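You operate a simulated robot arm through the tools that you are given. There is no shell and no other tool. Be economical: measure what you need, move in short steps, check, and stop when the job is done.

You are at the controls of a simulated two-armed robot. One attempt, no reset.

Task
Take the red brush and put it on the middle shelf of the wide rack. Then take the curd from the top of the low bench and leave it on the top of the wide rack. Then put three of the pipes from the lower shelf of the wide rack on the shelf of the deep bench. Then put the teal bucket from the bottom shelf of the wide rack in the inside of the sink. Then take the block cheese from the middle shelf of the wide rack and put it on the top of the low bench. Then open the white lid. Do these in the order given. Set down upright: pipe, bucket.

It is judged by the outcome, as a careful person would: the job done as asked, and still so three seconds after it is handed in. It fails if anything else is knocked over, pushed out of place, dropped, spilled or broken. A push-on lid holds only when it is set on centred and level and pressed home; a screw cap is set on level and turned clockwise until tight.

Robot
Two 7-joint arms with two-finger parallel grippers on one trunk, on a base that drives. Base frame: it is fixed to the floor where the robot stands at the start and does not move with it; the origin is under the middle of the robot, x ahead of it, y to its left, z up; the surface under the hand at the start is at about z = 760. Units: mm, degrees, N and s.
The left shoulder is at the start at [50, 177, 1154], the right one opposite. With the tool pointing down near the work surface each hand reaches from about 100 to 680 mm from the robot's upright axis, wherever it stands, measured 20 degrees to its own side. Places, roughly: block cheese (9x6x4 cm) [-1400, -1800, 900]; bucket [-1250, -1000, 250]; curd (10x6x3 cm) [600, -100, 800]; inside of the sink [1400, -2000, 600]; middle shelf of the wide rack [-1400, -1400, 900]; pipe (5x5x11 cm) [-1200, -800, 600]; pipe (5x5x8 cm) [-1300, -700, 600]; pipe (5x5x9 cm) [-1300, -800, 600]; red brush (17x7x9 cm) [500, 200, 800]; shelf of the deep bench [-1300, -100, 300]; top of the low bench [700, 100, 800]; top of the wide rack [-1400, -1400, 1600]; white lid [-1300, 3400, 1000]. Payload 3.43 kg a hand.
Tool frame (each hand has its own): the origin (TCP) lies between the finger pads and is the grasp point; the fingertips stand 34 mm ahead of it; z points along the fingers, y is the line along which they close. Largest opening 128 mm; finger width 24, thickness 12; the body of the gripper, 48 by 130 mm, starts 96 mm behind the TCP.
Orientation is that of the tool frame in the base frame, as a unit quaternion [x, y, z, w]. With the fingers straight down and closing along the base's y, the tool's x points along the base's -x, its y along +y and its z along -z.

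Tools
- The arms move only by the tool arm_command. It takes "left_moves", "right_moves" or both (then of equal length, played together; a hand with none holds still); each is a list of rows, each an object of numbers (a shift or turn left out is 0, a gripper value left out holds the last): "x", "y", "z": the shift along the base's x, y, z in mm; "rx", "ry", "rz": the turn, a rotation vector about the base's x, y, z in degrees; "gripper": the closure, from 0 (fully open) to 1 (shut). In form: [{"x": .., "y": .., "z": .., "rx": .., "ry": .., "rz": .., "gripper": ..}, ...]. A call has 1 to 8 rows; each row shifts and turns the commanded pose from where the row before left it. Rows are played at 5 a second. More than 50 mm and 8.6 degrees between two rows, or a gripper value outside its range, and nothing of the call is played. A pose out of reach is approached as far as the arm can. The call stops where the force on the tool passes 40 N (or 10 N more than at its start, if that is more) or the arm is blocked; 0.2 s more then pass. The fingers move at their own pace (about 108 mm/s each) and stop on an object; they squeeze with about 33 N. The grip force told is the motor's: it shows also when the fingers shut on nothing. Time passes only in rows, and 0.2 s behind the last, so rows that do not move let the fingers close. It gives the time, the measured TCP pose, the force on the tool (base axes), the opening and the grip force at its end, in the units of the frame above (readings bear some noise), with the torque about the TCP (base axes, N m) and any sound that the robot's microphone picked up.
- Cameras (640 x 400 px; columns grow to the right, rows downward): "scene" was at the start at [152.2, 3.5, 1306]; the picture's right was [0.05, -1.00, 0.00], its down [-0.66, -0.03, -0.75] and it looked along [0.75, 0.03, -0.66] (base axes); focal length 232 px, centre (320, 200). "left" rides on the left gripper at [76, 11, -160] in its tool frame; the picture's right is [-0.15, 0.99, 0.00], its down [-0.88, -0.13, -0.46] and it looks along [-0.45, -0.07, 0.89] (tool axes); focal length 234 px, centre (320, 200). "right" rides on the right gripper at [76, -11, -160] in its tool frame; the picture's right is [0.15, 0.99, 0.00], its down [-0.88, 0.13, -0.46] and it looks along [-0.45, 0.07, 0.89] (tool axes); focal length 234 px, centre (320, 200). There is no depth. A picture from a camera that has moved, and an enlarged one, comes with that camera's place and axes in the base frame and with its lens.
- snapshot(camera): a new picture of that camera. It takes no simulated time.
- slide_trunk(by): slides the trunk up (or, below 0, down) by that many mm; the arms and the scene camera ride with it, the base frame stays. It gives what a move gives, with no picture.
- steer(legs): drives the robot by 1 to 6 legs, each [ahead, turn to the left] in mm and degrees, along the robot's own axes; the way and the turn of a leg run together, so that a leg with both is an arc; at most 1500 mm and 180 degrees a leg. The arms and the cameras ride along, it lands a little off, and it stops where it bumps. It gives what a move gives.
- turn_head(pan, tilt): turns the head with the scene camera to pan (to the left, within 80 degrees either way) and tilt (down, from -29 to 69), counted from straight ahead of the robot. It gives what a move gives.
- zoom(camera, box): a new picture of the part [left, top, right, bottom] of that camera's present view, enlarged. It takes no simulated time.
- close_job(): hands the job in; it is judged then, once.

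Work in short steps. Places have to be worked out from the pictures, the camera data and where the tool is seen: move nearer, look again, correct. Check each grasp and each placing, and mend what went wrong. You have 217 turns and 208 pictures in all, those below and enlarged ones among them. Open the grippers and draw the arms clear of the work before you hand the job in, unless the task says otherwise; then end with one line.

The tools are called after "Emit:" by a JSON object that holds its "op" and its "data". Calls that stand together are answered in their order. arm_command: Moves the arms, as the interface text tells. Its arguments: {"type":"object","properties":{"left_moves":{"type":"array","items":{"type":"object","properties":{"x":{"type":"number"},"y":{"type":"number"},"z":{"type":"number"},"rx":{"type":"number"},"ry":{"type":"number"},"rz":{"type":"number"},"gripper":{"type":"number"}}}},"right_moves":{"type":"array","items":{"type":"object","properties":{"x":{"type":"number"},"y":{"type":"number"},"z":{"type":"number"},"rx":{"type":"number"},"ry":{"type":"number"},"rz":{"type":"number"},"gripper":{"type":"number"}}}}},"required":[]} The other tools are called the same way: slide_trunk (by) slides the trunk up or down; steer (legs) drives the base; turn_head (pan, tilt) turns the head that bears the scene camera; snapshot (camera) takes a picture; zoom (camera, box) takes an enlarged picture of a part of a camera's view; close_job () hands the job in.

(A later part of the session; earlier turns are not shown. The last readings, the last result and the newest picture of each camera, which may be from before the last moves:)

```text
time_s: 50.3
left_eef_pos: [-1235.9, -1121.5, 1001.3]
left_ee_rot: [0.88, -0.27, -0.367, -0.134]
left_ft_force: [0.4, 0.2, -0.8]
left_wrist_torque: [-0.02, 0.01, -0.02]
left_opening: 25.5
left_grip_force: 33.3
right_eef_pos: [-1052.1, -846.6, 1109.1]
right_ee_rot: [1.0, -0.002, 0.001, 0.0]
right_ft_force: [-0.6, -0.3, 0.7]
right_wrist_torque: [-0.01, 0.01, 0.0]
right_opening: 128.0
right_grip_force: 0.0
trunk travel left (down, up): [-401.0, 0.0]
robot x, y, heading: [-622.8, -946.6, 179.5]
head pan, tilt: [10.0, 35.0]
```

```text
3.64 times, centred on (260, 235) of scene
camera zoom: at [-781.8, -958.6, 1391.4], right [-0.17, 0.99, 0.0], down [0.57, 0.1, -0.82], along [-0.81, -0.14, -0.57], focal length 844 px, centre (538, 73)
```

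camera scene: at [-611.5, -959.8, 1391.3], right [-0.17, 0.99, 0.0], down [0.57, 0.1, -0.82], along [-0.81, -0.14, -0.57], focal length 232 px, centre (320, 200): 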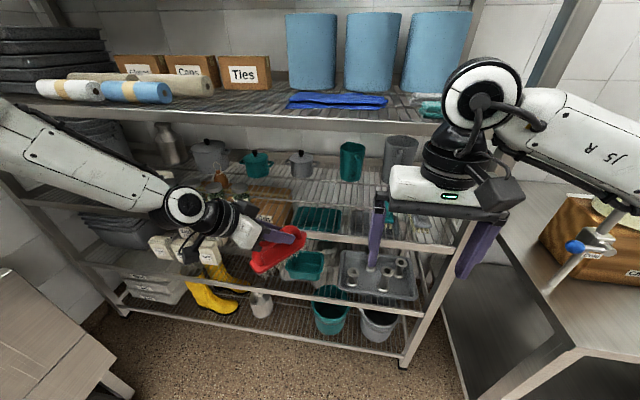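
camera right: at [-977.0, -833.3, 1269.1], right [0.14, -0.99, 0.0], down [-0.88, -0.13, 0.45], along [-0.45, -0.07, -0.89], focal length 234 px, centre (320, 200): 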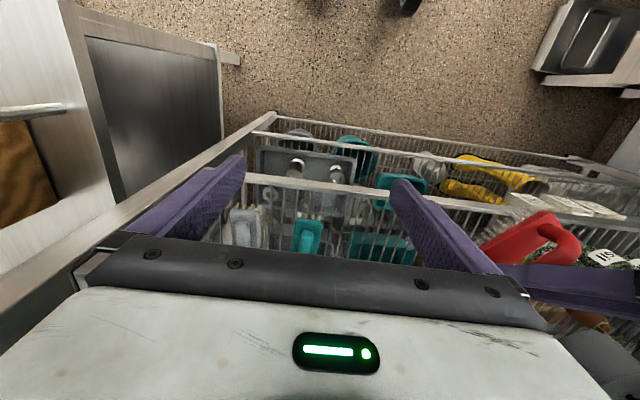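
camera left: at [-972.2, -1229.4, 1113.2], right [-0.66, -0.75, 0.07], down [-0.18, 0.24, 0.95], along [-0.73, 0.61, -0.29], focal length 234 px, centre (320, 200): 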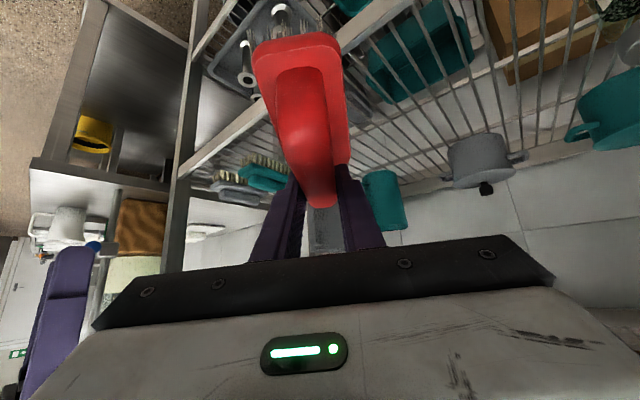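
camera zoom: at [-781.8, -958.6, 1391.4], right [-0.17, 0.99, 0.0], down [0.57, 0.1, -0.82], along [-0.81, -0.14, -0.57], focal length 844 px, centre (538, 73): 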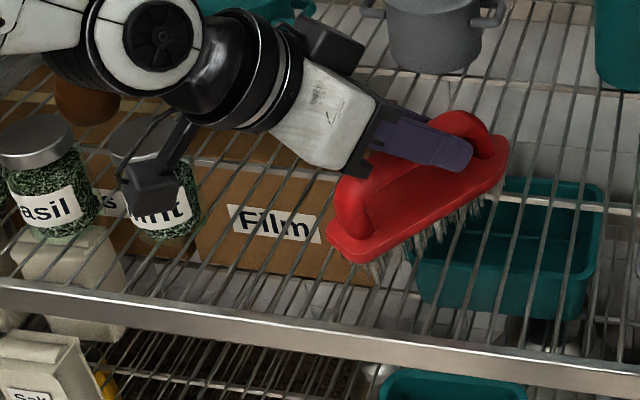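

Jars have good clearance from the camera. I'll continue lowering.

Emit:
{"op": "arm_command", "data": {"left_moves": [{"z": -3}, {"z": -3}, {"z": -3}, {"z": -3}]}}

Emit:
{"op": "arm_command", "data": {"left_moves": [{"z": -3}, {"z": -3}, {"z": -3}, {"z": -3}]}}

Emit:
{"op": "zoom", "data": {"camera": "scene", "box": [180, 180, 340, 290]}}

```text
time_s: 51.3
left_eef_pos: [-1235.0, -1122.7, 988.2]
left_ee_rot: [0.88, -0.27, -0.367, -0.135]
left_ft_force: [0.1, -0.3, -1.5]
left_wrist_torque: [-0.04, -0.03, -0.02]
left_opening: 25.5
left_grip_force: 32.8
right_eef_pos: [-1052.5, -846.0, 1110.6]
right_ee_rot: [1.0, -0.001, 0.001, 0.0]
right_ft_force: [-0.1, -0.1, 0.5]
right_wrist_torque: [0.0, 0.0, 0.01]
right_opening: 128.0
right_grip_force: 0.1
trunk travel left (down, up): [-401.0, 0.0]
robot x, y, heading: [-623.3, -944.6, 179.7]
head pan, tilt: [10.0, 35.0]
```

```text
time_s: 52.3
left_eef_pos: [-1235.5, -1122.6, 978.1]
left_ee_rot: [0.879, -0.272, -0.366, -0.136]
left_ft_force: [0.6, 0.0, -1.5]
left_wrist_torque: [-0.03, 0.04, -0.02]
left_opening: 25.6
left_grip_force: 33.3
right_eef_pos: [-1051.9, -846.3, 1110.2]
right_ee_rot: [1.0, -0.002, 0.0, 0.0]
right_ft_force: [0.0, -0.2, 0.1]
right_wrist_torque: [0.02, -0.01, 0.02]
right_opening: 128.0
right_grip_force: 0.1
trunk travel left (down, up): [-401.0, 0.0]
robot x, y, heading: [-621.4, -948.5, 179.7]
head pan, tilt: [10.0, 35.0]
```

```text
3.64 times, centred on (260, 235) of scene
camera zoom: at [-781.8, -958.6, 1391.4], right [-0.17, 0.99, 0.0], down [0.57, 0.1, -0.82], along [-0.81, -0.14, -0.57], focal length 844 px, centre (538, 73)
```

zoom: 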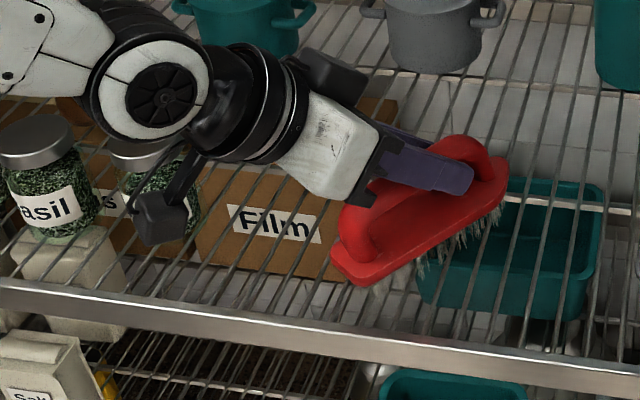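

Still free; continuing in small steps.

Emit:
{"op": "arm_command", "data": {"left_moves": [{"z": -3}, {"z": -3}, {"z": -3}, {"z": -3}]}}

Emit:
{"op": "arm_command", "data": {"left_moves": [{"z": -3}, {"z": -3}, {}]}}

Emit:
{"op": "zoom", "data": {"camera": "scene", "box": [180, 180, 340, 290]}}

```text
time_s: 53.3
left_eef_pos: [-1235.4, -1122.9, 964.5]
left_ee_rot: [0.879, -0.271, -0.367, -0.135]
left_ft_force: [-1.0, 0.2, -1.8]
left_wrist_torque: [-0.03, 0.0, 0.01]
left_opening: 25.5
left_grip_force: 32.5
right_eef_pos: [-1052.6, -845.2, 1109.4]
right_ee_rot: [1.0, -0.001, 0.0, -0.001]
right_ft_force: [0.4, -0.1, -0.5]
right_wrist_torque: [-0.02, 0.01, -0.01]
right_opening: 127.9
right_grip_force: 0.1
trunk travel left (down, up): [-401.0, 0.0]
robot x, y, heading: [-622.8, -942.7, 179.9]
head pan, tilt: [10.0, 35.0]
```

```text
time_s: 54.1
left_eef_pos: [-1235.4, -1119.8, 961.3]
left_ee_rot: [0.878, -0.272, -0.37, -0.136]
left_ft_force: [-0.7, 5.2, 14.1]
left_wrist_torque: [-0.52, -0.65, 0.17]
left_opening: 25.7
left_grip_force: 32.9
right_eef_pos: [-1051.4, -843.7, 1110.7]
right_ee_rot: [1.0, -0.001, -0.001, 0.0]
right_ft_force: [0.7, -0.7, 0.0]
right_wrist_torque: [0.02, -0.01, 0.02]
right_opening: 128.0
right_grip_force: 0.1
trunk travel left (down, up): [-401.0, 0.0]
robot x, y, heading: [-622.5, -944.9, 179.6]
head pan, tilt: [10.0, 35.0]
```

```text
3.64 times, centred on (260, 235) of scene
camera zoom: at [-780.3, -957.4, 1391.7], right [-0.17, 0.99, 0.0], down [0.56, 0.09, -0.82], along [-0.81, -0.14, -0.57], focal length 844 px, centre (538, 73)
```

zoom: 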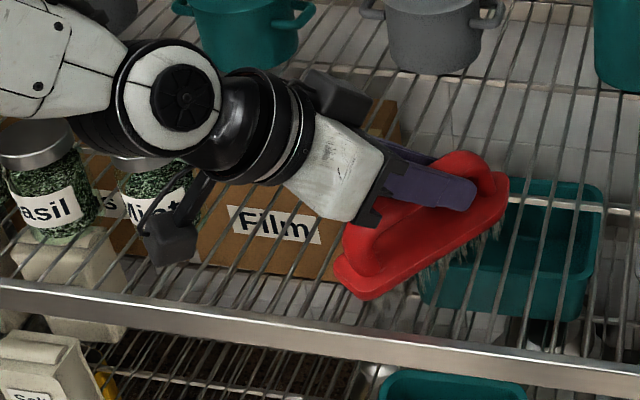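

Contact at TCP z≈962 (shelf ≈882), but the brush's rear overhangs the front slightly. I'll lift 10 mm, pull the right hand back for clearance, and drive in 45 mm.

Emit:
{"op": "arm_command", "data": {"left_moves": [{"z": 6}, {"z": 6}, {}, {}], "right_moves": [{"x": 30}, {"x": 30}, {"x": 30}, {"x": 20}]}}

Emit:
{"op": "steer", "data": {"legs": [[48, 0]]}}

Emit:
{"op": "arm_command", "data": {"left_moves": [{"z": -4}, {"z": -4}, {"z": -3}]}}

Emit:
{"op": "zoom", "data": {"camera": "scene", "box": [160, 190, 360, 315]}}

```text
time_s: 55.1
left_eef_pos: [-1234.7, -1122.0, 969.8]
left_ee_rot: [0.88, -0.271, -0.367, -0.135]
left_ft_force: [0.2, -0.2, -1.0]
left_wrist_torque: [0.05, -0.02, 0.02]
left_opening: 25.5
left_grip_force: 33.1
right_eef_pos: [-939.1, -844.6, 1110.6]
right_ee_rot: [1.0, -0.002, 0.0, -0.001]
right_ft_force: [-0.3, -0.2, -0.5]
right_wrist_torque: [0.0, 0.02, 0.01]
right_opening: 128.1
right_grip_force: 0.0
trunk travel left (down, up): [-401.0, 0.0]
robot x, y, heading: [-623.6, -943.7, 179.5]
head pan, tilt: [10.0, 35.0]
```

```text
time_s: 56.0
left_eef_pos: [-1283.9, -1121.5, 969.4]
left_ee_rot: [0.88, -0.27, -0.366, -0.135]
left_ft_force: [0.2, 0.6, -1.1]
left_wrist_torque: [-0.01, -0.02, 0.02]
left_opening: 25.3
left_grip_force: 33.1
right_eef_pos: [-989.6, -845.6, 1110.1]
right_ee_rot: [1.0, 0.0, 0.002, 0.0]
right_ft_force: [1.2, -0.3, 0.7]
right_wrist_torque: [-0.03, -0.01, 0.05]
right_opening: 128.1
right_grip_force: 0.0
trunk travel left (down, up): [-401.0, 0.0]
robot x, y, heading: [-669.2, -942.8, 179.5]
head pan, tilt: [10.0, 35.0]
```

```text
time_s: 56.9
left_eef_pos: [-1284.2, -1122.4, 960.9]
left_ee_rot: [0.879, -0.271, -0.368, -0.136]
left_ft_force: [3.4, -1.4, 9.6]
left_wrist_torque: [-0.71, -0.72, 0.13]
left_opening: 25.6
left_grip_force: 32.9
right_eef_pos: [-988.5, -844.8, 1111.2]
right_ee_rot: [1.0, -0.001, -0.001, -0.001]
right_ft_force: [0.0, 0.5, -0.1]
right_wrist_torque: [0.0, 0.01, -0.06]
right_opening: 127.7
right_grip_force: 0.1
trunk travel left (down, up): [-401.0, 0.0]
robot x, y, heading: [-673.4, -947.7, 179.5]
head pan, tilt: [10.0, 35.0]
```

```text
3.20 times, centred on (260, 252) of scene
camera zoom: at [-828.1, -958.0, 1391.8], right [-0.17, 0.99, 0.0], down [0.56, 0.1, -0.82], along [-0.81, -0.14, -0.57], focal length 742 px, centre (512, 32)
```

zoom: 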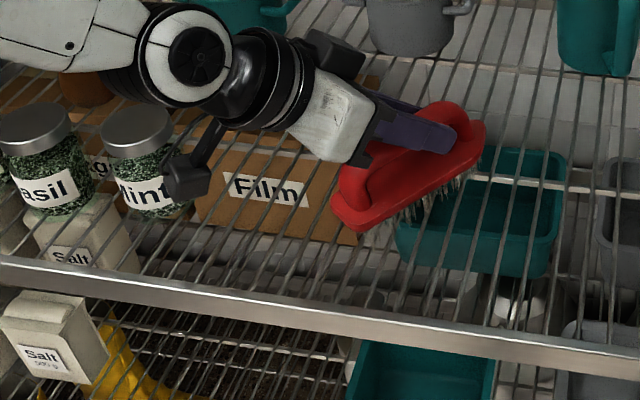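

The brush is well inside and its rear touches first. I'll tip the nose down about 3°, settle, and release.

Emit:
{"op": "arm_command", "data": {"left_moves": [{"rx": -1.7, "ry": -2.5}, {"z": -1}, {"gripper": 0.5}, {}, {}]}}

Emit:
{"op": "zoom", "data": {"camera": "scene", "box": [160, 190, 360, 315]}}

Emit:
{"op": "snapshot", "data": {"camera": "left"}}

```text
time_s: 58.0
left_eef_pos: [-1283.5, -1121.7, 958.3]
left_ee_rot: [0.889, -0.274, -0.344, -0.128]
left_ft_force: [0.0, -0.3, 0.5]
left_wrist_torque: [0.01, 0.03, -0.03]
left_opening: 63.7
left_grip_force: 0.0
right_eef_pos: [-989.7, -845.3, 1110.4]
right_ee_rot: [1.0, -0.001, 0.001, -0.001]
right_ft_force: [0.2, -0.7, -1.5]
right_wrist_torque: [-0.02, -0.02, -0.02]
right_opening: 127.8
right_grip_force: 0.0
trunk travel left (down, up): [-401.0, 0.0]
robot x, y, heading: [-669.2, -947.3, 179.5]
head pan, tilt: [10.0, 35.0]
```

```text
3.20 times, centred on (260, 252) of scene
camera zoom: at [-829.3, -958.2, 1391.4], right [-0.17, 0.99, 0.0], down [0.57, 0.1, -0.82], along [-0.81, -0.14, -0.57], focal length 742 px, centre (512, 32)
```

zoom: 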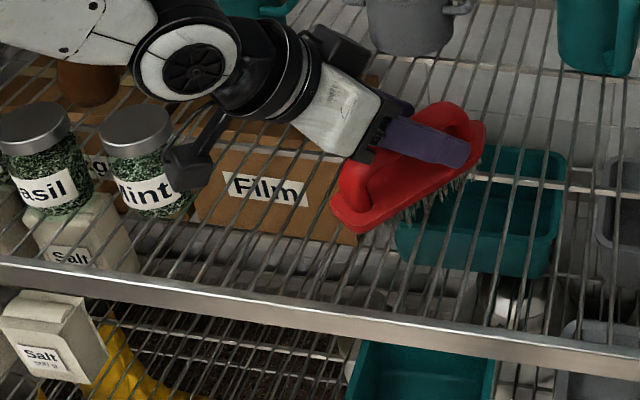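

```text
174 pictures are left
camera left: at [-1157.0, -1227.7, 1022.6], right [-0.66, -0.75, 0.06], down [-0.22, 0.27, 0.94], along [-0.72, 0.6, -0.34], focal length 234 px, centre (320, 200)
```

left: 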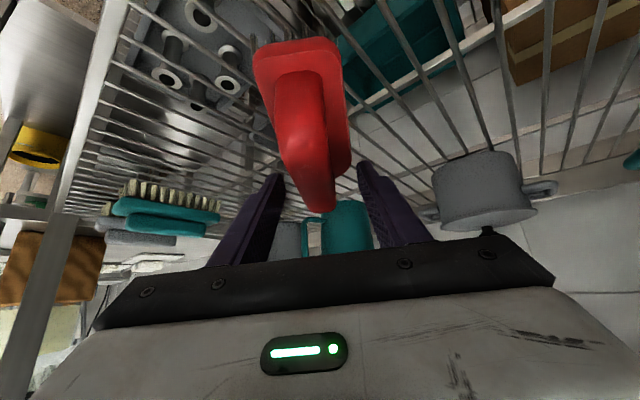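

The brush stands on its own. I'll withdraw along the tool axis and back the base out.

Emit:
{"op": "arm_command", "data": {"left_moves": [{"x": 11, "y": -8, "z": 14}, {"x": 11, "y": -8, "z": 14}, {"x": 11, "y": -8, "z": 14}, {"x": 15, "y": -8, "z": 14}, {"x": 40}, {"x": 40}]}}

Emit:
{"op": "snapshot", "data": {"camera": "scene"}}

```text
time_s: 59.5
left_eef_pos: [-1152.8, -1153.7, 1013.9]
left_ee_rot: [0.889, -0.274, -0.344, -0.129]
left_ft_force: [0.5, 0.1, 0.4]
left_wrist_torque: [-0.01, 0.02, 0.01]
left_opening: 63.9
left_grip_force: 0.1
right_eef_pos: [-989.1, -846.2, 1112.1]
right_ee_rot: [1.0, -0.001, -0.001, 0.0]
right_ft_force: [0.6, 0.2, 0.1]
right_wrist_torque: [-0.02, 0.01, 0.01]
right_opening: 128.1
right_grip_force: 0.1
trunk travel left (down, up): [-401.0, 0.0]
robot x, y, heading: [-673.6, -942.2, 179.7]
head pan, tilt: [10.0, 35.0]
```

```text
173 pictures are left
camera scene: at [-828.7, -958.8, 1391.5], right [-0.17, 0.99, 0.0], down [0.56, 0.1, -0.82], along [-0.81, -0.14, -0.57], focal length 232 px, centre (320, 200)
```

scene: 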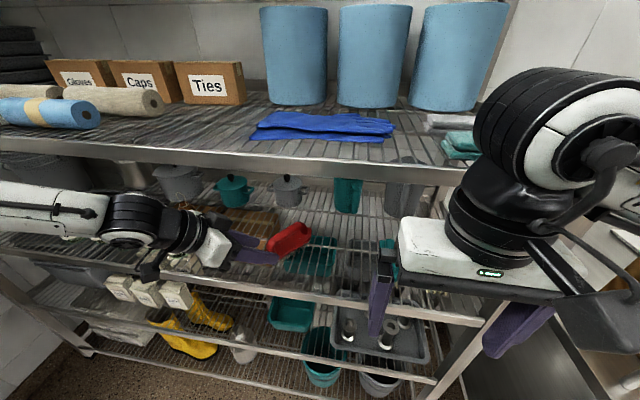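

The brush is placed and standing. Now I'll back off and test how the right arm can reach the rack's top (z≈1600), viewing the top with its camera.

Emit:
{"op": "steer", "data": {"legs": [[-300, 0]]}}

Emit:
{"op": "arm_command", "data": {"right_moves": [{"x": -10, "z": 50, "ry": 6}, {"x": -10, "z": 50, "ry": 6}, {"x": -10, "z": 50, "ry": 6}, {"x": -10, "z": 50, "ry": 6}, {"x": -10, "z": 50, "ry": 6}, {"x": -10, "z": 50, "ry": 6}, {"x": -10, "z": 50, "ry": 6}, {"x": -10, "z": 50, "ry": 6}]}}

Emit:
{"op": "snapshot", "data": {"camera": "right"}}

```text
time_s: 61.5
left_eef_pos: [-863.6, -1153.8, 1014.0]
left_ee_rot: [0.888, -0.277, -0.344, -0.129]
left_ft_force: [0.4, 0.8, 0.1]
left_wrist_torque: [0.01, 0.0, 0.01]
left_opening: 63.8
left_grip_force: 0.0
right_eef_pos: [-695.9, -846.0, 1111.2]
right_ee_rot: [1.0, -0.005, 0.0, 0.0]
right_ft_force: [-0.4, 0.3, 0.1]
right_wrist_torque: [0.0, -0.01, 0.0]
right_opening: 128.0
right_grip_force: 0.1
trunk travel left (down, up): [-401.0, 0.0]
robot x, y, heading: [-378.2, -947.1, 179.0]
head pan, tilt: [10.0, 35.0]
```

```text
refused: row 1 steps farther than a row can; nothing moved
```

```text
172 pictures are left
camera right: at [-619.2, -834.0, 1270.6], right [0.14, -0.99, 0.0], down [-0.88, -0.12, 0.46], along [-0.45, -0.06, -0.89], focal length 234 px, centre (320, 200)
```

right: 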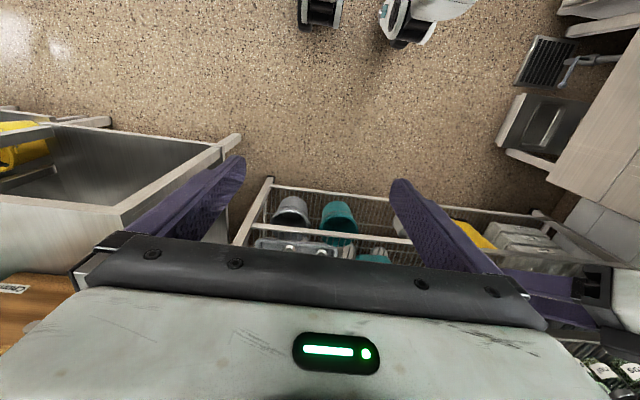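

The row step was over 50 mm, so I'll use 48 mm steps.

Emit:
{"op": "arm_command", "data": {"right_moves": [{"x": -10, "z": 48, "ry": 6}, {"x": -10, "z": 48, "ry": 6}, {"x": -10, "z": 48, "ry": 6}, {"x": -10, "z": 48, "ry": 6}, {"x": -10, "z": 48, "ry": 6}, {"x": -10, "z": 48, "ry": 6}, {"x": -10, "z": 48, "ry": 6}, {"x": -10, "z": 48, "ry": 3}]}}

Emit:
{"op": "arm_command", "data": {"right_moves": [{"x": -30, "z": 38}, {"x": -30, "z": 38}, {"x": -30, "z": 38}, {"x": -30, "z": 30}]}}

Emit:
{"op": "snapshot", "data": {"camera": "right"}}

```text
time_s: 63.3
left_eef_pos: [-863.6, -1154.7, 1014.0]
left_ee_rot: [0.888, -0.277, -0.343, -0.129]
left_ft_force: [0.5, -0.9, 0.0]
left_wrist_torque: [0.01, -0.01, -0.03]
left_opening: 63.9
left_grip_force: 0.1
right_eef_pos: [-773.8, -846.5, 1495.6]
right_ee_rot: [0.924, -0.005, -0.383, 0.001]
right_ft_force: [0.1, -0.4, -0.7]
right_wrist_torque: [0.0, 0.0, 0.0]
right_opening: 128.0
right_grip_force: 0.2
trunk travel left (down, up): [-401.0, 0.0]
robot x, y, heading: [-379.8, -947.4, 179.2]
head pan, tilt: [10.0, 35.0]
```

```text
time_s: 64.3
left_eef_pos: [-864.5, -1151.8, 1014.2]
left_ee_rot: [0.888, -0.276, -0.343, -0.129]
left_ft_force: [-0.3, 0.1, 0.1]
left_wrist_torque: [-0.01, -0.02, -0.02]
left_opening: 63.9
left_grip_force: 0.1
right_eef_pos: [-869.9, -830.5, 1592.3]
right_ee_rot: [0.924, -0.006, -0.383, 0.001]
right_ft_force: [0.0, 0.0, -0.6]
right_wrist_torque: [0.01, -0.07, 0.03]
right_opening: 128.2
right_grip_force: 0.0
right hand out of reach, approached as far as the arm can: row 3, 4
trunk travel left (down, up): [-401.0, 0.0]
robot x, y, heading: [-379.9, -947.9, 179.2]
head pan, tilt: [10.0, 35.0]
```

```text
171 pictures are left
camera right: at [-702.7, -820.1, 1651.6], right [0.1, -0.99, -0.1], down [-0.3, -0.12, 0.95], along [-0.95, -0.06, -0.31], focal length 234 px, centre (320, 200)
```

right: 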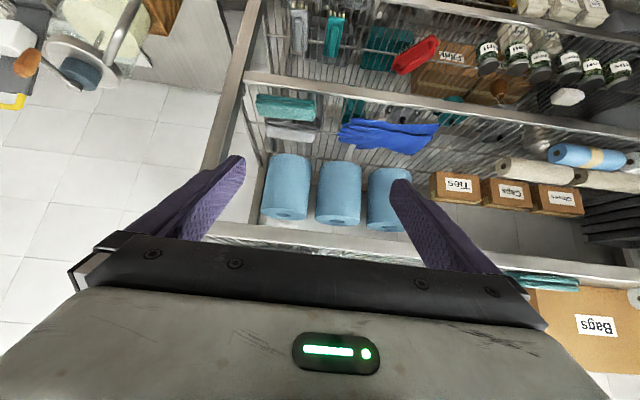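

At 45° pitch the arm tops out at about z≈1592; a flatter pitch of about 35° will do. I'll look at the underside of the wire top to find a clear spot.

Emit:
{"op": "turn_head", "data": {"pan": 5, "tilt": -10}}

Emit:
{"op": "snapshot", "data": {"camera": "scene"}}

```text
time_s: 65.4
left_eef_pos: [-863.6, -1153.1, 1013.2]
left_ee_rot: [0.888, -0.277, -0.343, -0.129]
left_ft_force: [0.3, 0.4, -0.2]
left_wrist_torque: [-0.01, 0.0, 0.0]
left_opening: 64.0
left_grip_force: 0.0
right_eef_pos: [-867.2, -833.6, 1592.0]
right_ee_rot: [0.924, -0.005, -0.383, 0.002]
right_ft_force: [-0.1, -0.8, -0.2]
right_wrist_torque: [0.02, -0.01, 0.01]
right_opening: 128.1
right_grip_force: 0.0
trunk travel left (down, up): [-401.0, 0.0]
robot x, y, heading: [-376.9, -948.8, 179.3]
head pan, tilt: [5.0, -10.0]
```

```text
170 pictures are left
camera scene: at [-534.6, -952.3, 1462.7], right [-0.07, 1.0, 0.0], down [-0.17, -0.01, -0.98], along [-0.98, -0.07, 0.17], focal length 232 px, centre (320, 200)
```

scene: 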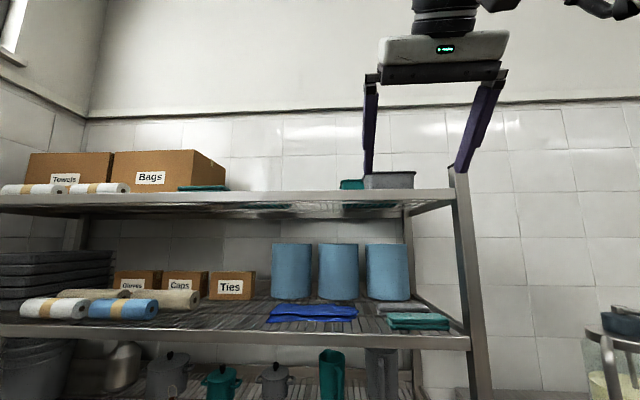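

The top is free between y≈-1270 and -950, with its surface at about z≈1597. Target for the curd is (-1230,-1100). I'll lower the right arm and flatten it to 35° for the curd grasp.

Emit:
{"op": "arm_command", "data": {"right_moves": [{"z": -45, "x": 15, "ry": 5}, {"z": -45, "x": 15, "ry": 5}, {"z": -48, "x": 10}, {"z": -48, "x": 10}, {"z": -48}, {"z": -48}, {"z": -48}, {"z": -48}], "left_moves": [{"z": 10}, {"z": 10}, {"z": 10}, {"z": 10}, {"z": 10}, {"z": 10}, {"z": 10}, {"z": 10}]}}

Emit:
{"op": "arm_command", "data": {"right_moves": [{"z": -48}, {"z": -48}, {"z": -48}, {"z": -48}]}}

```text
time_s: 67.2
left_eef_pos: [-865.9, -1153.7, 1093.1]
left_ee_rot: [0.888, -0.277, -0.343, -0.129]
left_ft_force: [0.3, -0.5, 0.0]
left_wrist_torque: [0.02, -0.03, -0.02]
left_opening: 63.9
left_grip_force: 0.1
right_eef_pos: [-821.2, -830.9, 1214.4]
right_ee_rot: [0.887, -0.005, -0.462, 0.003]
right_ft_force: [0.2, 0.0, -0.3]
right_wrist_torque: [0.0, 0.04, 0.0]
right_opening: 128.2
right_grip_force: 0.1
trunk travel left (down, up): [-401.0, 0.0]
robot x, y, heading: [-377.1, -946.7, 179.1]
head pan, tilt: [5.0, -10.0]
```

```text
time_s: 68.2
left_eef_pos: [-864.4, -1153.7, 1092.8]
left_ee_rot: [0.888, -0.277, -0.343, -0.129]
left_ft_force: [0.6, -0.7, -0.4]
left_wrist_torque: [-0.03, -0.01, -0.02]
left_opening: 63.8
left_grip_force: 0.1
right_eef_pos: [-821.3, -828.8, 1022.2]
right_ee_rot: [0.887, -0.005, -0.462, 0.003]
right_ft_force: [0.0, 0.0, -0.4]
right_wrist_torque: [0.02, -0.03, -0.01]
right_opening: 127.8
right_grip_force: 0.0
trunk travel left (down, up): [-401.0, 0.0]
robot x, y, heading: [-380.3, -946.3, 178.9]
head pan, tilt: [5.0, -10.0]
```

The right arm is fine at 35° pitch. I'll tuck the left hand a bit and drive back to the table.

Emit:
{"op": "arm_command", "data": {"left_moves": [{"x": 30, "z": 20}, {"x": 30, "z": 20}, {"x": 30, "z": 20}]}}

Emit:
{"op": "steer", "data": {"legs": [[0, -103], [1010, 0], [0, -76]]}}

Emit:
{"op": "turn_head", "data": {"pan": -5, "tilt": 35}}

Emit:
{"op": "snapshot", "data": {"camera": "scene"}}

```text
time_s: 69.0
left_eef_pos: [-773.3, -1154.3, 1153.1]
left_ee_rot: [0.888, -0.277, -0.343, -0.129]
left_ft_force: [0.3, -0.6, 0.8]
left_wrist_torque: [0.02, 0.01, -0.03]
left_opening: 64.2
left_grip_force: 0.0
right_eef_pos: [-820.0, -830.7, 1023.4]
right_ee_rot: [0.887, -0.005, -0.462, 0.003]
right_ft_force: [-0.9, 0.1, 0.0]
right_wrist_torque: [0.01, 0.04, 0.03]
right_opening: 128.2
right_grip_force: 0.1
trunk travel left (down, up): [-401.0, 0.0]
robot x, y, heading: [-379.9, -944.8, 179.2]
head pan, tilt: [5.0, -10.0]
```

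```text
time_s: 81.8
left_eef_pos: [218.7, 275.0, 1154.5]
left_ee_rot: [0.262, 0.893, -0.123, 0.345]
left_ft_force: [0.4, 0.5, 0.1]
left_wrist_torque: [0.03, 0.02, 0.01]
left_opening: 63.8
left_grip_force: 0.0
right_eef_pos: [275.8, -48.0, 1023.3]
right_ee_rot: [-0.011, 0.887, 0.01, 0.462]
right_ft_force: [0.6, -0.2, 0.6]
right_wrist_torque: [0.0, 0.01, -0.01]
right_opening: 127.8
right_grip_force: 0.0
trunk travel left (down, up): [-401.0, 0.0]
robot x, y, heading: [-171.2, 52.6, 1.3]
head pan, tilt: [5.0, -10.0]
```

```text
time_s: 83.0
left_eef_pos: [219.1, 274.6, 1153.3]
left_ee_rot: [0.262, 0.893, -0.124, 0.345]
left_ft_force: [0.4, 0.7, -0.3]
left_wrist_torque: [0.01, -0.02, -0.01]
left_opening: 63.7
left_grip_force: 0.1
right_eef_pos: [277.2, -47.9, 1022.8]
right_ee_rot: [-0.011, 0.887, 0.011, 0.462]
right_ft_force: [0.0, -0.9, -0.4]
right_wrist_torque: [-0.01, 0.02, -0.01]
right_opening: 128.0
right_grip_force: 0.1
trunk travel left (down, up): [-401.0, 0.0]
robot x, y, heading: [-167.8, 52.6, 1.3]
head pan, tilt: [-5.0, 35.0]
```

```text
169 pictures are left
camera scene: at [-13.4, 48.9, 1391.5], right [-0.07, -1.0, 0.0], down [-0.57, 0.04, -0.82], along [0.82, -0.06, -0.57], focal length 232 px, centre (320, 200)
```

scene: 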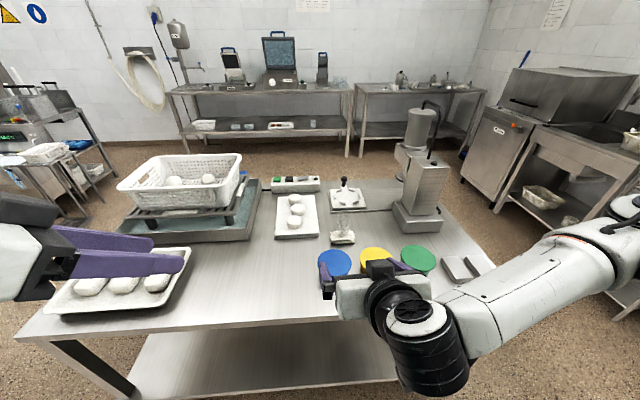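

There seems to be something transparent right behind the curd; I'll zoom in.

Emit:
{"op": "zoom", "data": {"camera": "scene", "box": [300, 170, 420, 270]}}

Emit:
{"op": "zoom", "data": {"camera": "right", "box": [200, 0, 440, 200]}}

```text
4.00 times, centred on (360, 220) of scene
camera zoom: at [-13.4, 48.9, 1391.5], right [-0.07, -1.0, 0.0], down [-0.57, 0.04, -0.82], along [0.82, -0.06, -0.57], focal length 928 px, centre (160, 120)
```

zoom: 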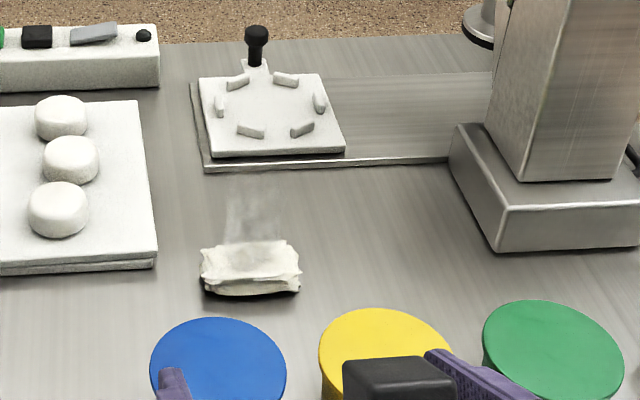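

```text
2.00 times, centred on (320, 100) of right
camera zoom: at [102.8, -63.2, 1051.9], right [-0.11, 0.99, -0.11], down [0.13, 0.13, 0.98], along [0.99, 0.1, -0.14], focal length 468 px, centre (320, 400)
```

zoom: 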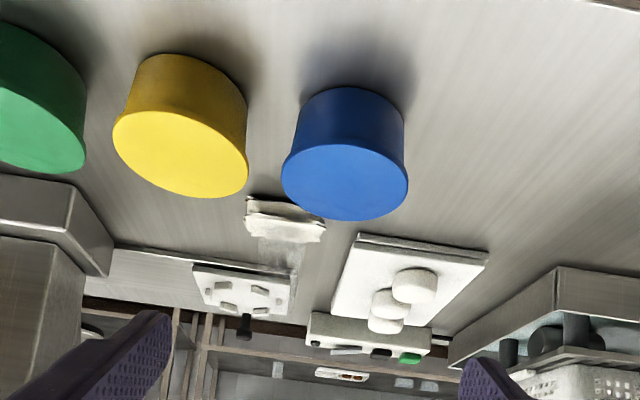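

The curd is simply steaming, and the caps are about 60 mm tall, so I'll steepen the hand to 48° to keep its camera above them. Then I'll drive up to the table.

Emit:
{"op": "arm_command", "data": {"right_moves": [{"ry": 6.5}, {"ry": 6.5}]}}

Emit:
{"op": "steer", "data": {"legs": [[0, -1.3], [175, 0]]}}

Emit:
{"op": "slide_trunk", "data": {"by": -130}}

Emit:
{"op": "snapshot", "data": {"camera": "scene"}}

```text
time_s: 83.6
left_eef_pos: [219.1, 274.9, 1152.5]
left_ee_rot: [0.261, 0.893, -0.123, 0.345]
left_ft_force: [0.0, -0.3, -1.1]
left_wrist_torque: [0.0, 0.02, -0.02]
left_opening: 64.2
left_grip_force: 0.1
right_eef_pos: [275.7, -47.6, 1021.7]
right_ee_rot: [-0.009, 0.934, 0.013, 0.358]
right_ft_force: [0.4, 0.6, 0.1]
right_wrist_torque: [-0.03, 0.03, -0.02]
right_opening: 127.9
right_grip_force: 0.0
trunk travel left (down, up): [-401.0, 0.0]
robot x, y, heading: [-168.5, 51.6, 0.8]
head pan, tilt: [-5.0, 35.0]
```

```text
time_s: 85.4
left_eef_pos: [395.3, 264.4, 1153.4]
left_ee_rot: [0.273, 0.89, -0.128, 0.343]
left_ft_force: [0.3, -0.4, 0.6]
left_wrist_torque: [0.01, 0.0, 0.03]
left_opening: 64.0
left_grip_force: 0.0
right_eef_pos: [444.8, -59.1, 1022.7]
right_ee_rot: [0.001, 0.934, 0.008, 0.358]
right_ft_force: [-0.3, 0.7, -0.7]
right_wrist_torque: [-0.01, 0.0, 0.0]
right_opening: 127.9
right_grip_force: 0.0
trunk travel left (down, up): [-401.0, 0.0]
robot x, y, heading: [0.2, 51.1, -0.4]
head pan, tilt: [-5.0, 35.0]
```

```text
time_s: 87.0
left_eef_pos: [395.5, 265.4, 1022.6]
left_ee_rot: [0.273, 0.89, -0.128, 0.343]
left_ft_force: [0.1, 0.0, 0.2]
left_wrist_torque: [-0.01, 0.02, -0.02]
left_opening: 64.2
left_grip_force: 0.0
right_eef_pos: [444.0, -59.0, 893.2]
right_ee_rot: [0.002, 0.933, 0.007, 0.359]
right_ft_force: [0.1, 0.0, 0.7]
right_wrist_torque: [0.0, -0.03, 0.01]
right_opening: 128.0
right_grip_force: 0.0
trunk travel left (down, up): [-271.0, 130.0]
robot x, y, heading: [1.2, 50.3, -0.1]
head pan, tilt: [-5.0, 35.0]
```

```text
166 pictures are left
camera scene: at [156.8, 44.5, 1261.5], right [-0.09, -1.0, 0.0], down [-0.57, 0.05, -0.82], along [0.82, -0.07, -0.57], focal length 232 px, centre (320, 200)
```

scene: 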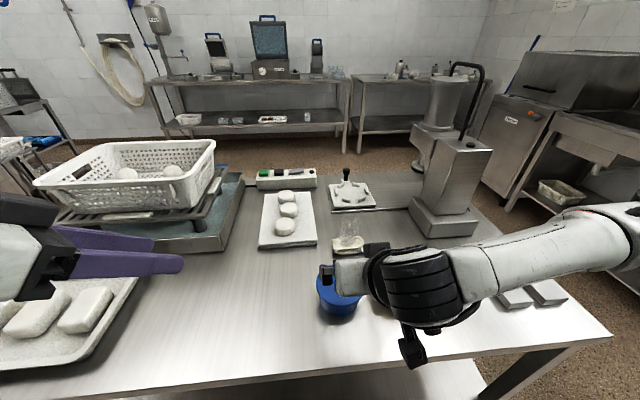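

Now to the pre-grasp point, then look through the right camera.

Emit:
{"op": "arm_command", "data": {"right_moves": [{"x": 27, "y": -6}, {"x": 27, "y": -6}, {"x": 25, "y": -6}]}}

Emit:
{"op": "snapshot", "data": {"camera": "right"}}

Emit:
{"op": "zoom", "data": {"camera": "scene", "box": [280, 200, 460, 350]}}

```text
time_s: 87.8
left_eef_pos: [394.3, 264.5, 1022.0]
left_ee_rot: [0.272, 0.89, -0.127, 0.344]
left_ft_force: [0.3, -1.0, 0.0]
left_wrist_torque: [-0.02, 0.01, -0.04]
left_opening: 64.0
left_grip_force: 0.1
right_eef_pos: [522.7, -76.4, 893.4]
right_ee_rot: [0.002, 0.933, 0.007, 0.359]
right_ft_force: [-0.5, 0.7, 0.4]
right_wrist_torque: [0.01, -0.01, 0.0]
right_opening: 127.9
right_grip_force: 0.1
trunk travel left (down, up): [-271.0, 130.0]
robot x, y, heading: [-2.7, 53.8, -0.1]
head pan, tilt: [-5.0, 35.0]
```

```text
165 pictures are left
camera right: at [360.2, -88.5, 961.2], right [-0.11, 0.99, -0.08], down [0.35, 0.12, 0.93], along [0.93, 0.07, -0.36], focal length 234 px, centre (320, 200)
```

right: 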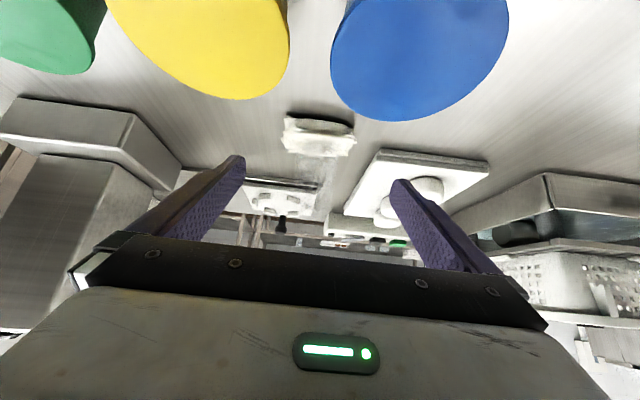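

```text
2.67 times, centred on (370, 275) of scene
camera zoom: at [157.0, 44.5, 1261.4], right [-0.09, -1.0, 0.0], down [-0.57, 0.05, -0.82], along [0.82, -0.07, -0.57], focal length 619 px, centre (187, 0)
```

zoom: 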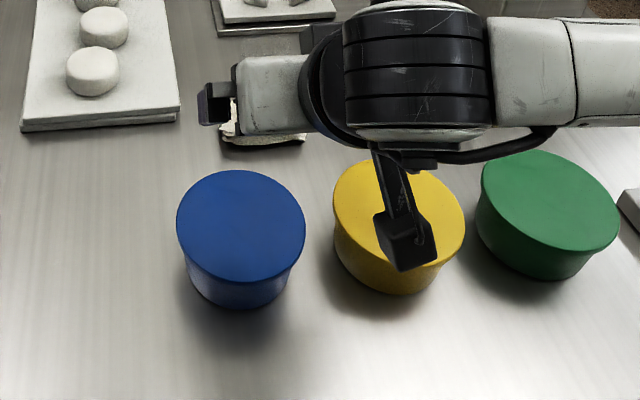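

Alignment is good; curd at about (611,-77). I'll descend along the axis to (595,-78,797).

Emit:
{"op": "arm_command", "data": {"right_moves": [{"x": 24, "z": -32, "y": -1}, {"x": 24, "z": -32}, {"x": 16, "z": -22}, {"x": 8, "z": -7}]}}

Emit:
{"op": "snapshot", "data": {"camera": "right"}}

Emit:
{"op": "zoom", "data": {"camera": "scene", "box": [280, 200, 460, 350]}}

```text
time_s: 88.8
left_eef_pos: [394.9, 264.6, 1024.2]
left_ee_rot: [0.273, 0.89, -0.127, 0.343]
left_ft_force: [0.2, 0.4, -0.5]
left_wrist_torque: [-0.01, -0.02, 0.02]
left_opening: 64.0
left_grip_force: 0.1
right_eef_pos: [594.6, -77.3, 799.6]
right_ee_rot: [0.002, 0.933, 0.007, 0.359]
right_ft_force: [-0.6, 0.6, -0.3]
right_wrist_torque: [0.02, 0.04, -0.01]
right_opening: 127.8
right_grip_force: 0.0
trunk travel left (down, up): [-271.0, 130.0]
robot x, y, heading: [-1.2, 52.6, -0.2]
head pan, tilt: [-5.0, 35.0]
```

```text
163 pictures are left
camera right: at [431.5, -88.4, 867.4], right [-0.11, 0.99, -0.08], down [0.35, 0.12, 0.93], along [0.93, 0.07, -0.36], focal length 234 px, centre (320, 200)
```

right: 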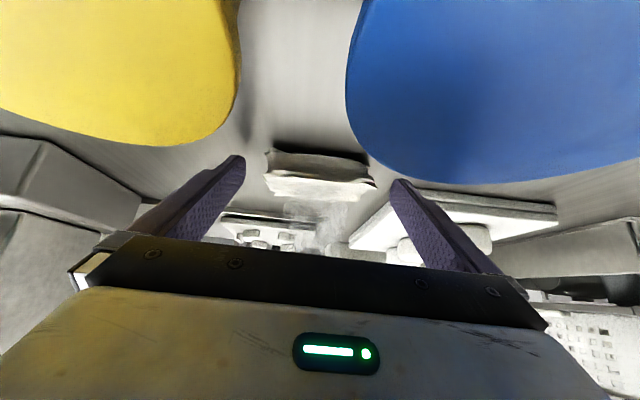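

```text
2.67 times, centred on (370, 275) of scene
camera zoom: at [156.9, 44.5, 1261.4], right [-0.09, -1.0, 0.0], down [-0.57, 0.05, -0.82], along [0.82, -0.07, -0.57], focal length 619 px, centre (187, 0)
```

zoom: 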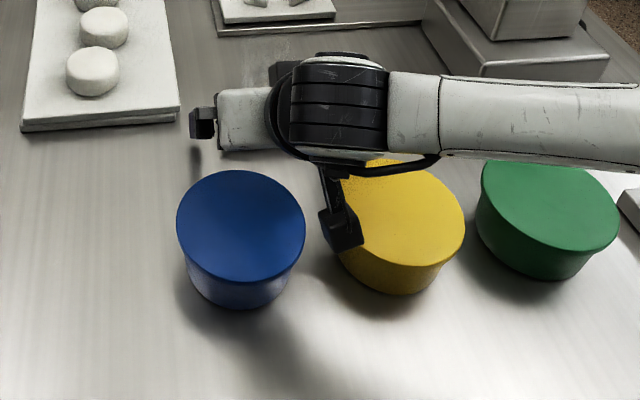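

Fingers straddle the curd on both sides. Closing now.

Emit:
{"op": "arm_command", "data": {"right_moves": [{"z": -1, "x": 3}, {"gripper": 0.3}, {"gripper": 1.0}, {}, {}]}}

Emit:
{"op": "snapshot", "data": {"camera": "right"}}

```text
time_s: 90.0
left_eef_pos: [395.6, 265.7, 1024.5]
left_ee_rot: [0.272, 0.89, -0.127, 0.343]
left_ft_force: [0.1, -0.4, -0.3]
left_wrist_torque: [-0.04, -0.01, -0.02]
left_opening: 64.1
left_grip_force: 0.1
right_eef_pos: [596.8, -76.8, 799.0]
right_ee_rot: [0.001, 0.933, 0.008, 0.359]
right_ft_force: [0.8, 0.0, -0.3]
right_wrist_torque: [-0.07, -0.03, 0.0]
right_opening: 98.8
right_grip_force: 32.6
trunk travel left (down, up): [-271.0, 130.0]
robot x, y, heading: [2.4, 55.2, -0.3]
head pan, tilt: [-5.0, 35.0]
```

```text
161 pictures are left
camera right: at [434.4, -88.5, 866.4], right [-0.11, 0.99, -0.08], down [0.35, 0.12, 0.93], along [0.93, 0.07, -0.36], focal length 234 px, centre (320, 200)
```

right: 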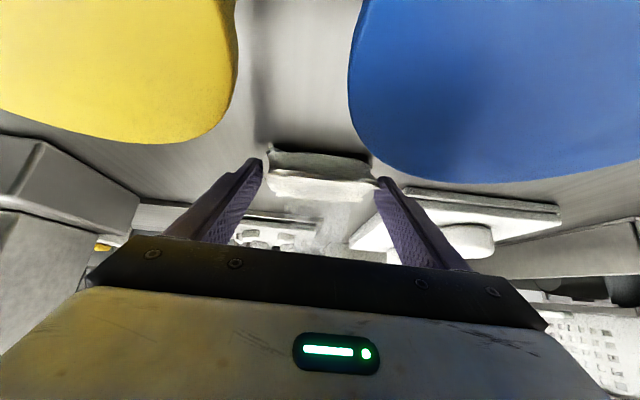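

Gripped at 99 mm. I'll lift with the trunk and check that the curd follows.

Emit:
{"op": "slide_trunk", "data": {"by": 130}}

Emit:
{"op": "snapshot", "data": {"camera": "right"}}

Emit:
{"op": "snapshot", "data": {"camera": "scene"}}

```text
time_s: 91.5
left_eef_pos: [394.1, 264.1, 1154.0]
left_ee_rot: [0.272, 0.89, -0.127, 0.344]
left_ft_force: [0.4, -0.8, -0.2]
left_wrist_torque: [0.01, 0.01, 0.0]
left_opening: 63.9
left_grip_force: 0.1
right_eef_pos: [597.1, -76.9, 928.2]
right_ee_rot: [0.001, 0.934, 0.007, 0.358]
right_ft_force: [0.1, -0.3, -1.3]
right_wrist_torque: [-0.01, 0.06, 0.02]
right_opening: 98.5
right_grip_force: 33.3
trunk travel left (down, up): [-401.0, 0.0]
robot x, y, heading: [1.7, 54.0, -0.2]
head pan, tilt: [-5.0, 35.0]
```

```text
160 pictures are left
camera right: at [434.5, -88.6, 996.2], right [-0.11, 0.99, -0.08], down [0.35, 0.12, 0.93], along [0.93, 0.07, -0.36], focal length 234 px, centre (320, 200)
```

right: 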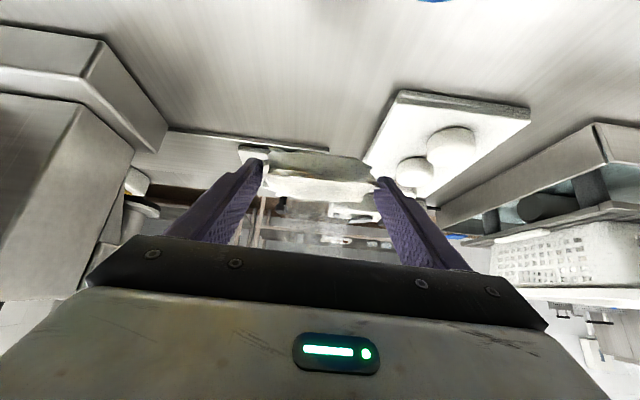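

```text
159 pictures are left
camera scene: at [157.2, 44.5, 1391.3], right [-0.09, -1.0, 0.0], down [-0.57, 0.05, -0.82], along [0.82, -0.07, -0.57], focal length 232 px, centre (320, 200)
```

scene: 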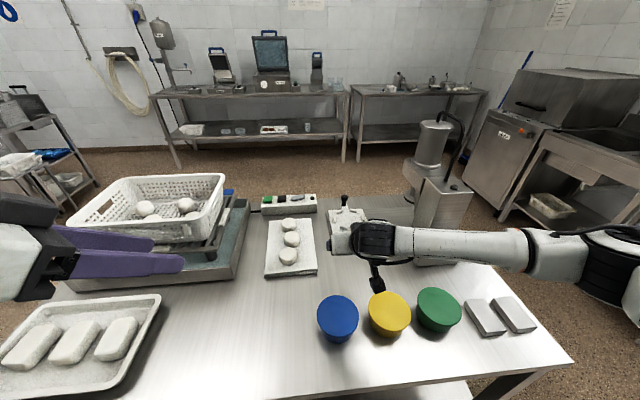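

Curd is secure. I'll back off, then raise and pull in the right hand before travelling to the rack.

Emit:
{"op": "steer", "data": {"legs": [[-450, 0]]}}

Emit:
{"op": "arm_command", "data": {"right_moves": [{"x": -25, "z": 40}, {"x": -25, "z": 40}, {"x": -25, "z": 40}, {"x": -25, "z": 40}, {"x": -25, "z": 40}, {"x": -25, "z": 40}, {"x": -25, "z": 40}, {"x": -15, "z": 45}]}}

Emit:
{"op": "steer", "data": {"legs": [[0, -90], [1270, 0], [0, -90]]}}

Emit:
{"op": "turn_head", "data": {"pan": -5, "tilt": 0}}

Emit:
{"op": "snapshot", "data": {"camera": "scene"}}

```text
time_s: 94.2
left_eef_pos: [-50.8, 266.4, 1153.7]
left_ee_rot: [0.271, 0.89, -0.127, 0.345]
left_ft_force: [-0.6, 0.2, 0.4]
left_wrist_torque: [-0.02, -0.03, 0.01]
left_opening: 63.9
left_grip_force: 0.0
right_eef_pos: [153.2, -73.4, 929.6]
right_ee_rot: [0.0, 0.934, 0.008, 0.358]
right_ft_force: [0.4, 0.2, -1.6]
right_wrist_torque: [-0.05, 0.03, 0.01]
right_opening: 98.5
right_grip_force: 32.5
trunk travel left (down, up): [-401.0, 0.0]
robot x, y, heading: [-441.6, 54.7, -0.1]
head pan, tilt: [-5.0, 35.0]
```

```text
time_s: 96.0
left_eef_pos: [-49.5, 268.2, 1153.7]
left_ee_rot: [0.271, 0.89, -0.127, 0.345]
left_ft_force: [-0.7, -0.2, -0.2]
left_wrist_torque: [-0.04, 0.02, 0.0]
left_opening: 64.2
left_grip_force: 0.1
right_eef_pos: [-36.5, -72.8, 1252.2]
right_ee_rot: [0.0, 0.934, 0.008, 0.358]
right_ft_force: [0.1, 0.1, -1.4]
right_wrist_torque: [-0.01, 0.03, -0.02]
right_opening: 98.7
right_grip_force: 32.3
trunk travel left (down, up): [-401.0, 0.0]
robot x, y, heading: [-439.9, 53.3, -0.1]
head pan, tilt: [-5.0, 35.0]
```

```text
time_s: 109.9
left_eef_pos: [-785.3, -1417.3, 1152.4]
left_ee_rot: [0.891, -0.268, -0.344, -0.126]
left_ft_force: [-0.3, 0.2, -0.9]
left_wrist_torque: [0.0, 0.03, 0.0]
left_opening: 63.6
left_grip_force: 0.1
right_eef_pos: [-800.4, -1077.5, 1253.3]
right_ee_rot: [0.933, 0.004, -0.359, 0.01]
right_ft_force: [-0.4, 0.3, -1.7]
right_wrist_torque: [-0.01, -0.05, -0.03]
right_opening: 98.8
right_grip_force: 33.1
trunk travel left (down, up): [-401.0, 0.0]
robot x, y, heading: [-392.9, -1201.3, -179.7]
head pan, tilt: [-5.0, 35.0]
```

```text
time_s: 111.0
left_eef_pos: [-784.3, -1417.2, 1152.9]
left_ee_rot: [0.891, -0.267, -0.344, -0.125]
left_ft_force: [-0.1, -0.1, -0.6]
left_wrist_torque: [0.02, 0.01, 0.0]
left_opening: 63.9
left_grip_force: 0.0
right_eef_pos: [-800.0, -1077.0, 1252.4]
right_ee_rot: [0.934, 0.002, -0.358, 0.008]
right_ft_force: [-0.2, 0.1, -0.8]
right_wrist_torque: [0.0, -0.04, 0.02]
right_opening: 98.4
right_grip_force: 33.4
trunk travel left (down, up): [-401.0, 0.0]
robot x, y, heading: [-389.1, -1204.4, -179.8]
head pan, tilt: [-5.0, 0.0]
```

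```text
158 pictures are left
camera scene: at [-554.8, -1195.0, 1447.5], right [0.08, 1.0, 0.0], down [0.0, 0.0, -1.0], along [-1.0, 0.08, 0.0], focal length 232 px, centre (320, 200)
```

scene: 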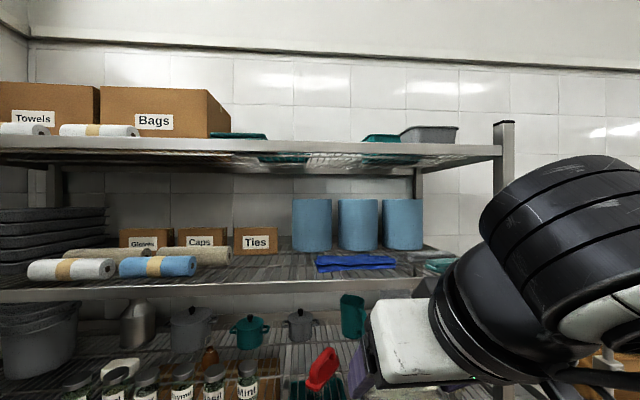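

Top edge is at about z≈1601. The hand needs a flatter pitch to reach, so I'll raise the right hand, flattening to 35°, while pulling the left hand back.

Emit:
{"op": "arm_command", "data": {"right_moves": [{"z": 48, "ry": 1.7}, {"z": 48, "ry": 1.7}, {"z": 48, "ry": 1.7}, {"z": 48, "ry": 1.7}, {"z": 48, "ry": 1.7}, {"z": 48, "ry": 1.7}, {"z": 48, "ry": 1.7}, {"z": 48, "ry": 1.6}], "left_moves": [{"x": 15}, {"x": 15}, {"x": 15}, {"x": 15}, {"x": 15}, {"x": 15}, {"x": 15}, {"x": 15}]}}

Emit:
{"op": "arm_command", "data": {"right_moves": [{"z": 15, "x": -10}, {"z": 15, "x": -10}, {"z": 10, "x": -10}, {"z": 10, "x": -10}]}}

```text
time_s: 112.8
left_eef_pos: [-721.5, -1446.8, 1192.7]
left_ee_rot: [0.891, -0.269, -0.344, -0.128]
left_ft_force: [0.0, -0.2, 0.1]
left_wrist_torque: [0.01, -0.01, -0.01]
left_opening: 64.0
left_grip_force: 0.1
left hand out of reach, approached as far as the arm can: row 2, 3, 4, 5, 6, 7, 8
right_eef_pos: [-798.3, -1078.4, 1639.5]
right_ee_rot: [0.885, 0.005, -0.466, 0.007]
right_ft_force: [0.6, 0.0, -2.0]
right_wrist_torque: [0.02, -0.06, -0.05]
right_opening: 98.5
right_grip_force: 33.3
trunk travel left (down, up): [-401.0, 0.0]
robot x, y, heading: [-393.2, -1199.1, -179.7]
head pan, tilt: [-5.0, 0.0]
```

```text
time_s: 113.8
left_eef_pos: [-723.6, -1446.0, 1192.5]
left_ee_rot: [0.891, -0.269, -0.342, -0.128]
left_ft_force: [0.0, -0.3, 0.2]
left_wrist_torque: [0.0, 0.0, 0.0]
left_opening: 63.9
left_grip_force: 0.0
right_eef_pos: [-827.3, -1072.6, 1667.8]
right_ee_rot: [0.885, 0.005, -0.466, 0.009]
right_ft_force: [0.3, 0.9, -1.6]
right_wrist_torque: [0.0, -0.04, -0.05]
right_opening: 98.7
right_grip_force: 33.3
right hand out of reach, approached as far as the arm can: row 3, 4
trunk travel left (down, up): [-401.0, 0.0]
robot x, y, heading: [-394.9, -1198.1, -179.6]
head pan, tilt: [-5.0, 0.0]
```

The right hand reaches z≈1668 at 35°. I'll drive in 320 mm first and check clearances.

Emit:
{"op": "steer", "data": {"legs": [[320, 0]]}}

Emit:
{"op": "snapshot", "data": {"camera": "scene"}}

Emit:
{"op": "snapshot", "data": {"camera": "right"}}

Emit:
{"op": "snapshot", "data": {"camera": "left"}}

```text
time_s: 115.9
left_eef_pos: [-1046.9, -1451.5, 1192.9]
left_ee_rot: [0.892, -0.266, -0.344, -0.126]
left_ft_force: [-0.2, -0.1, 0.6]
left_wrist_torque: [-0.02, 0.01, 0.02]
left_opening: 64.0
left_grip_force: 0.1
right_eef_pos: [-1153.8, -1080.0, 1667.2]
right_ee_rot: [0.885, 0.006, -0.466, 0.01]
right_ft_force: [-0.1, -0.2, -1.5]
right_wrist_torque: [0.02, -0.07, -0.05]
right_opening: 98.5
right_grip_force: 33.2
trunk travel left (down, up): [-401.0, 0.0]
robot x, y, heading: [-718.1, -1203.3, -179.5]
head pan, tilt: [-5.0, 0.0]
```

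```text
157 pictures are left
camera scene: at [-880.2, -1198.8, 1447.5], right [0.08, 1.0, 0.0], down [0.0, 0.0, -1.0], along [-1.0, 0.08, 0.0], focal length 232 px, centre (320, 200)
```

scene: 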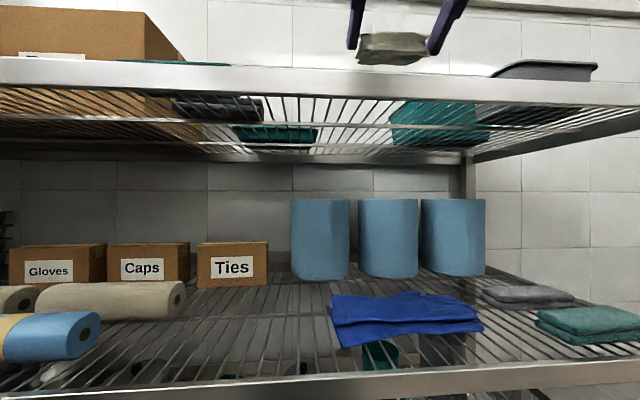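

```text
156 pictures are left
camera right: at [-979.5, -1062.5, 1694.9], right [0.1, -0.99, -0.11], down [-0.12, -0.12, 0.99], along [-0.99, -0.09, -0.13], focal length 234 px, centre (320, 200)
```

right: 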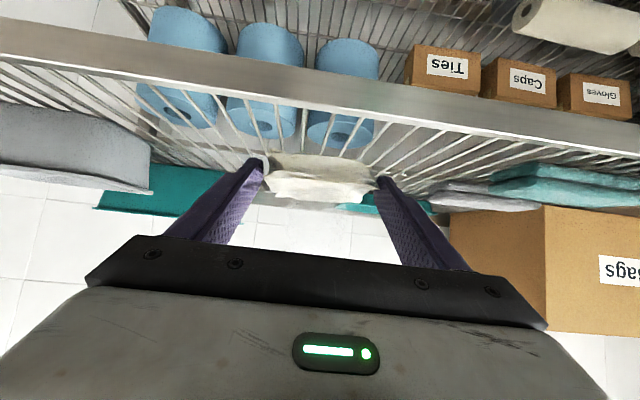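

```text
155 pictures are left
camera left: at [-918.8, -1554.7, 1257.7], right [-0.65, -0.76, 0.06], down [-0.23, 0.26, 0.94], along [-0.73, 0.59, -0.34], focal length 234 px, centre (320, 200)
```

left: 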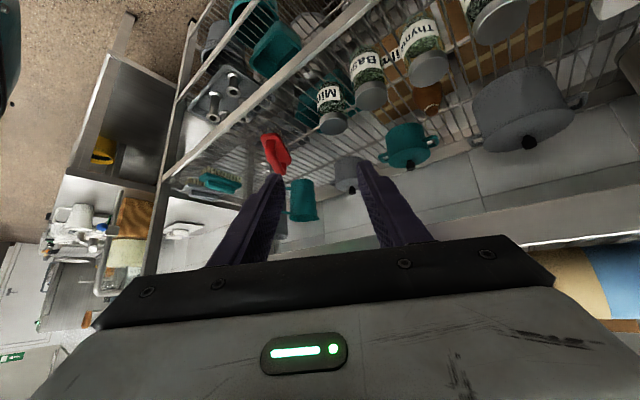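

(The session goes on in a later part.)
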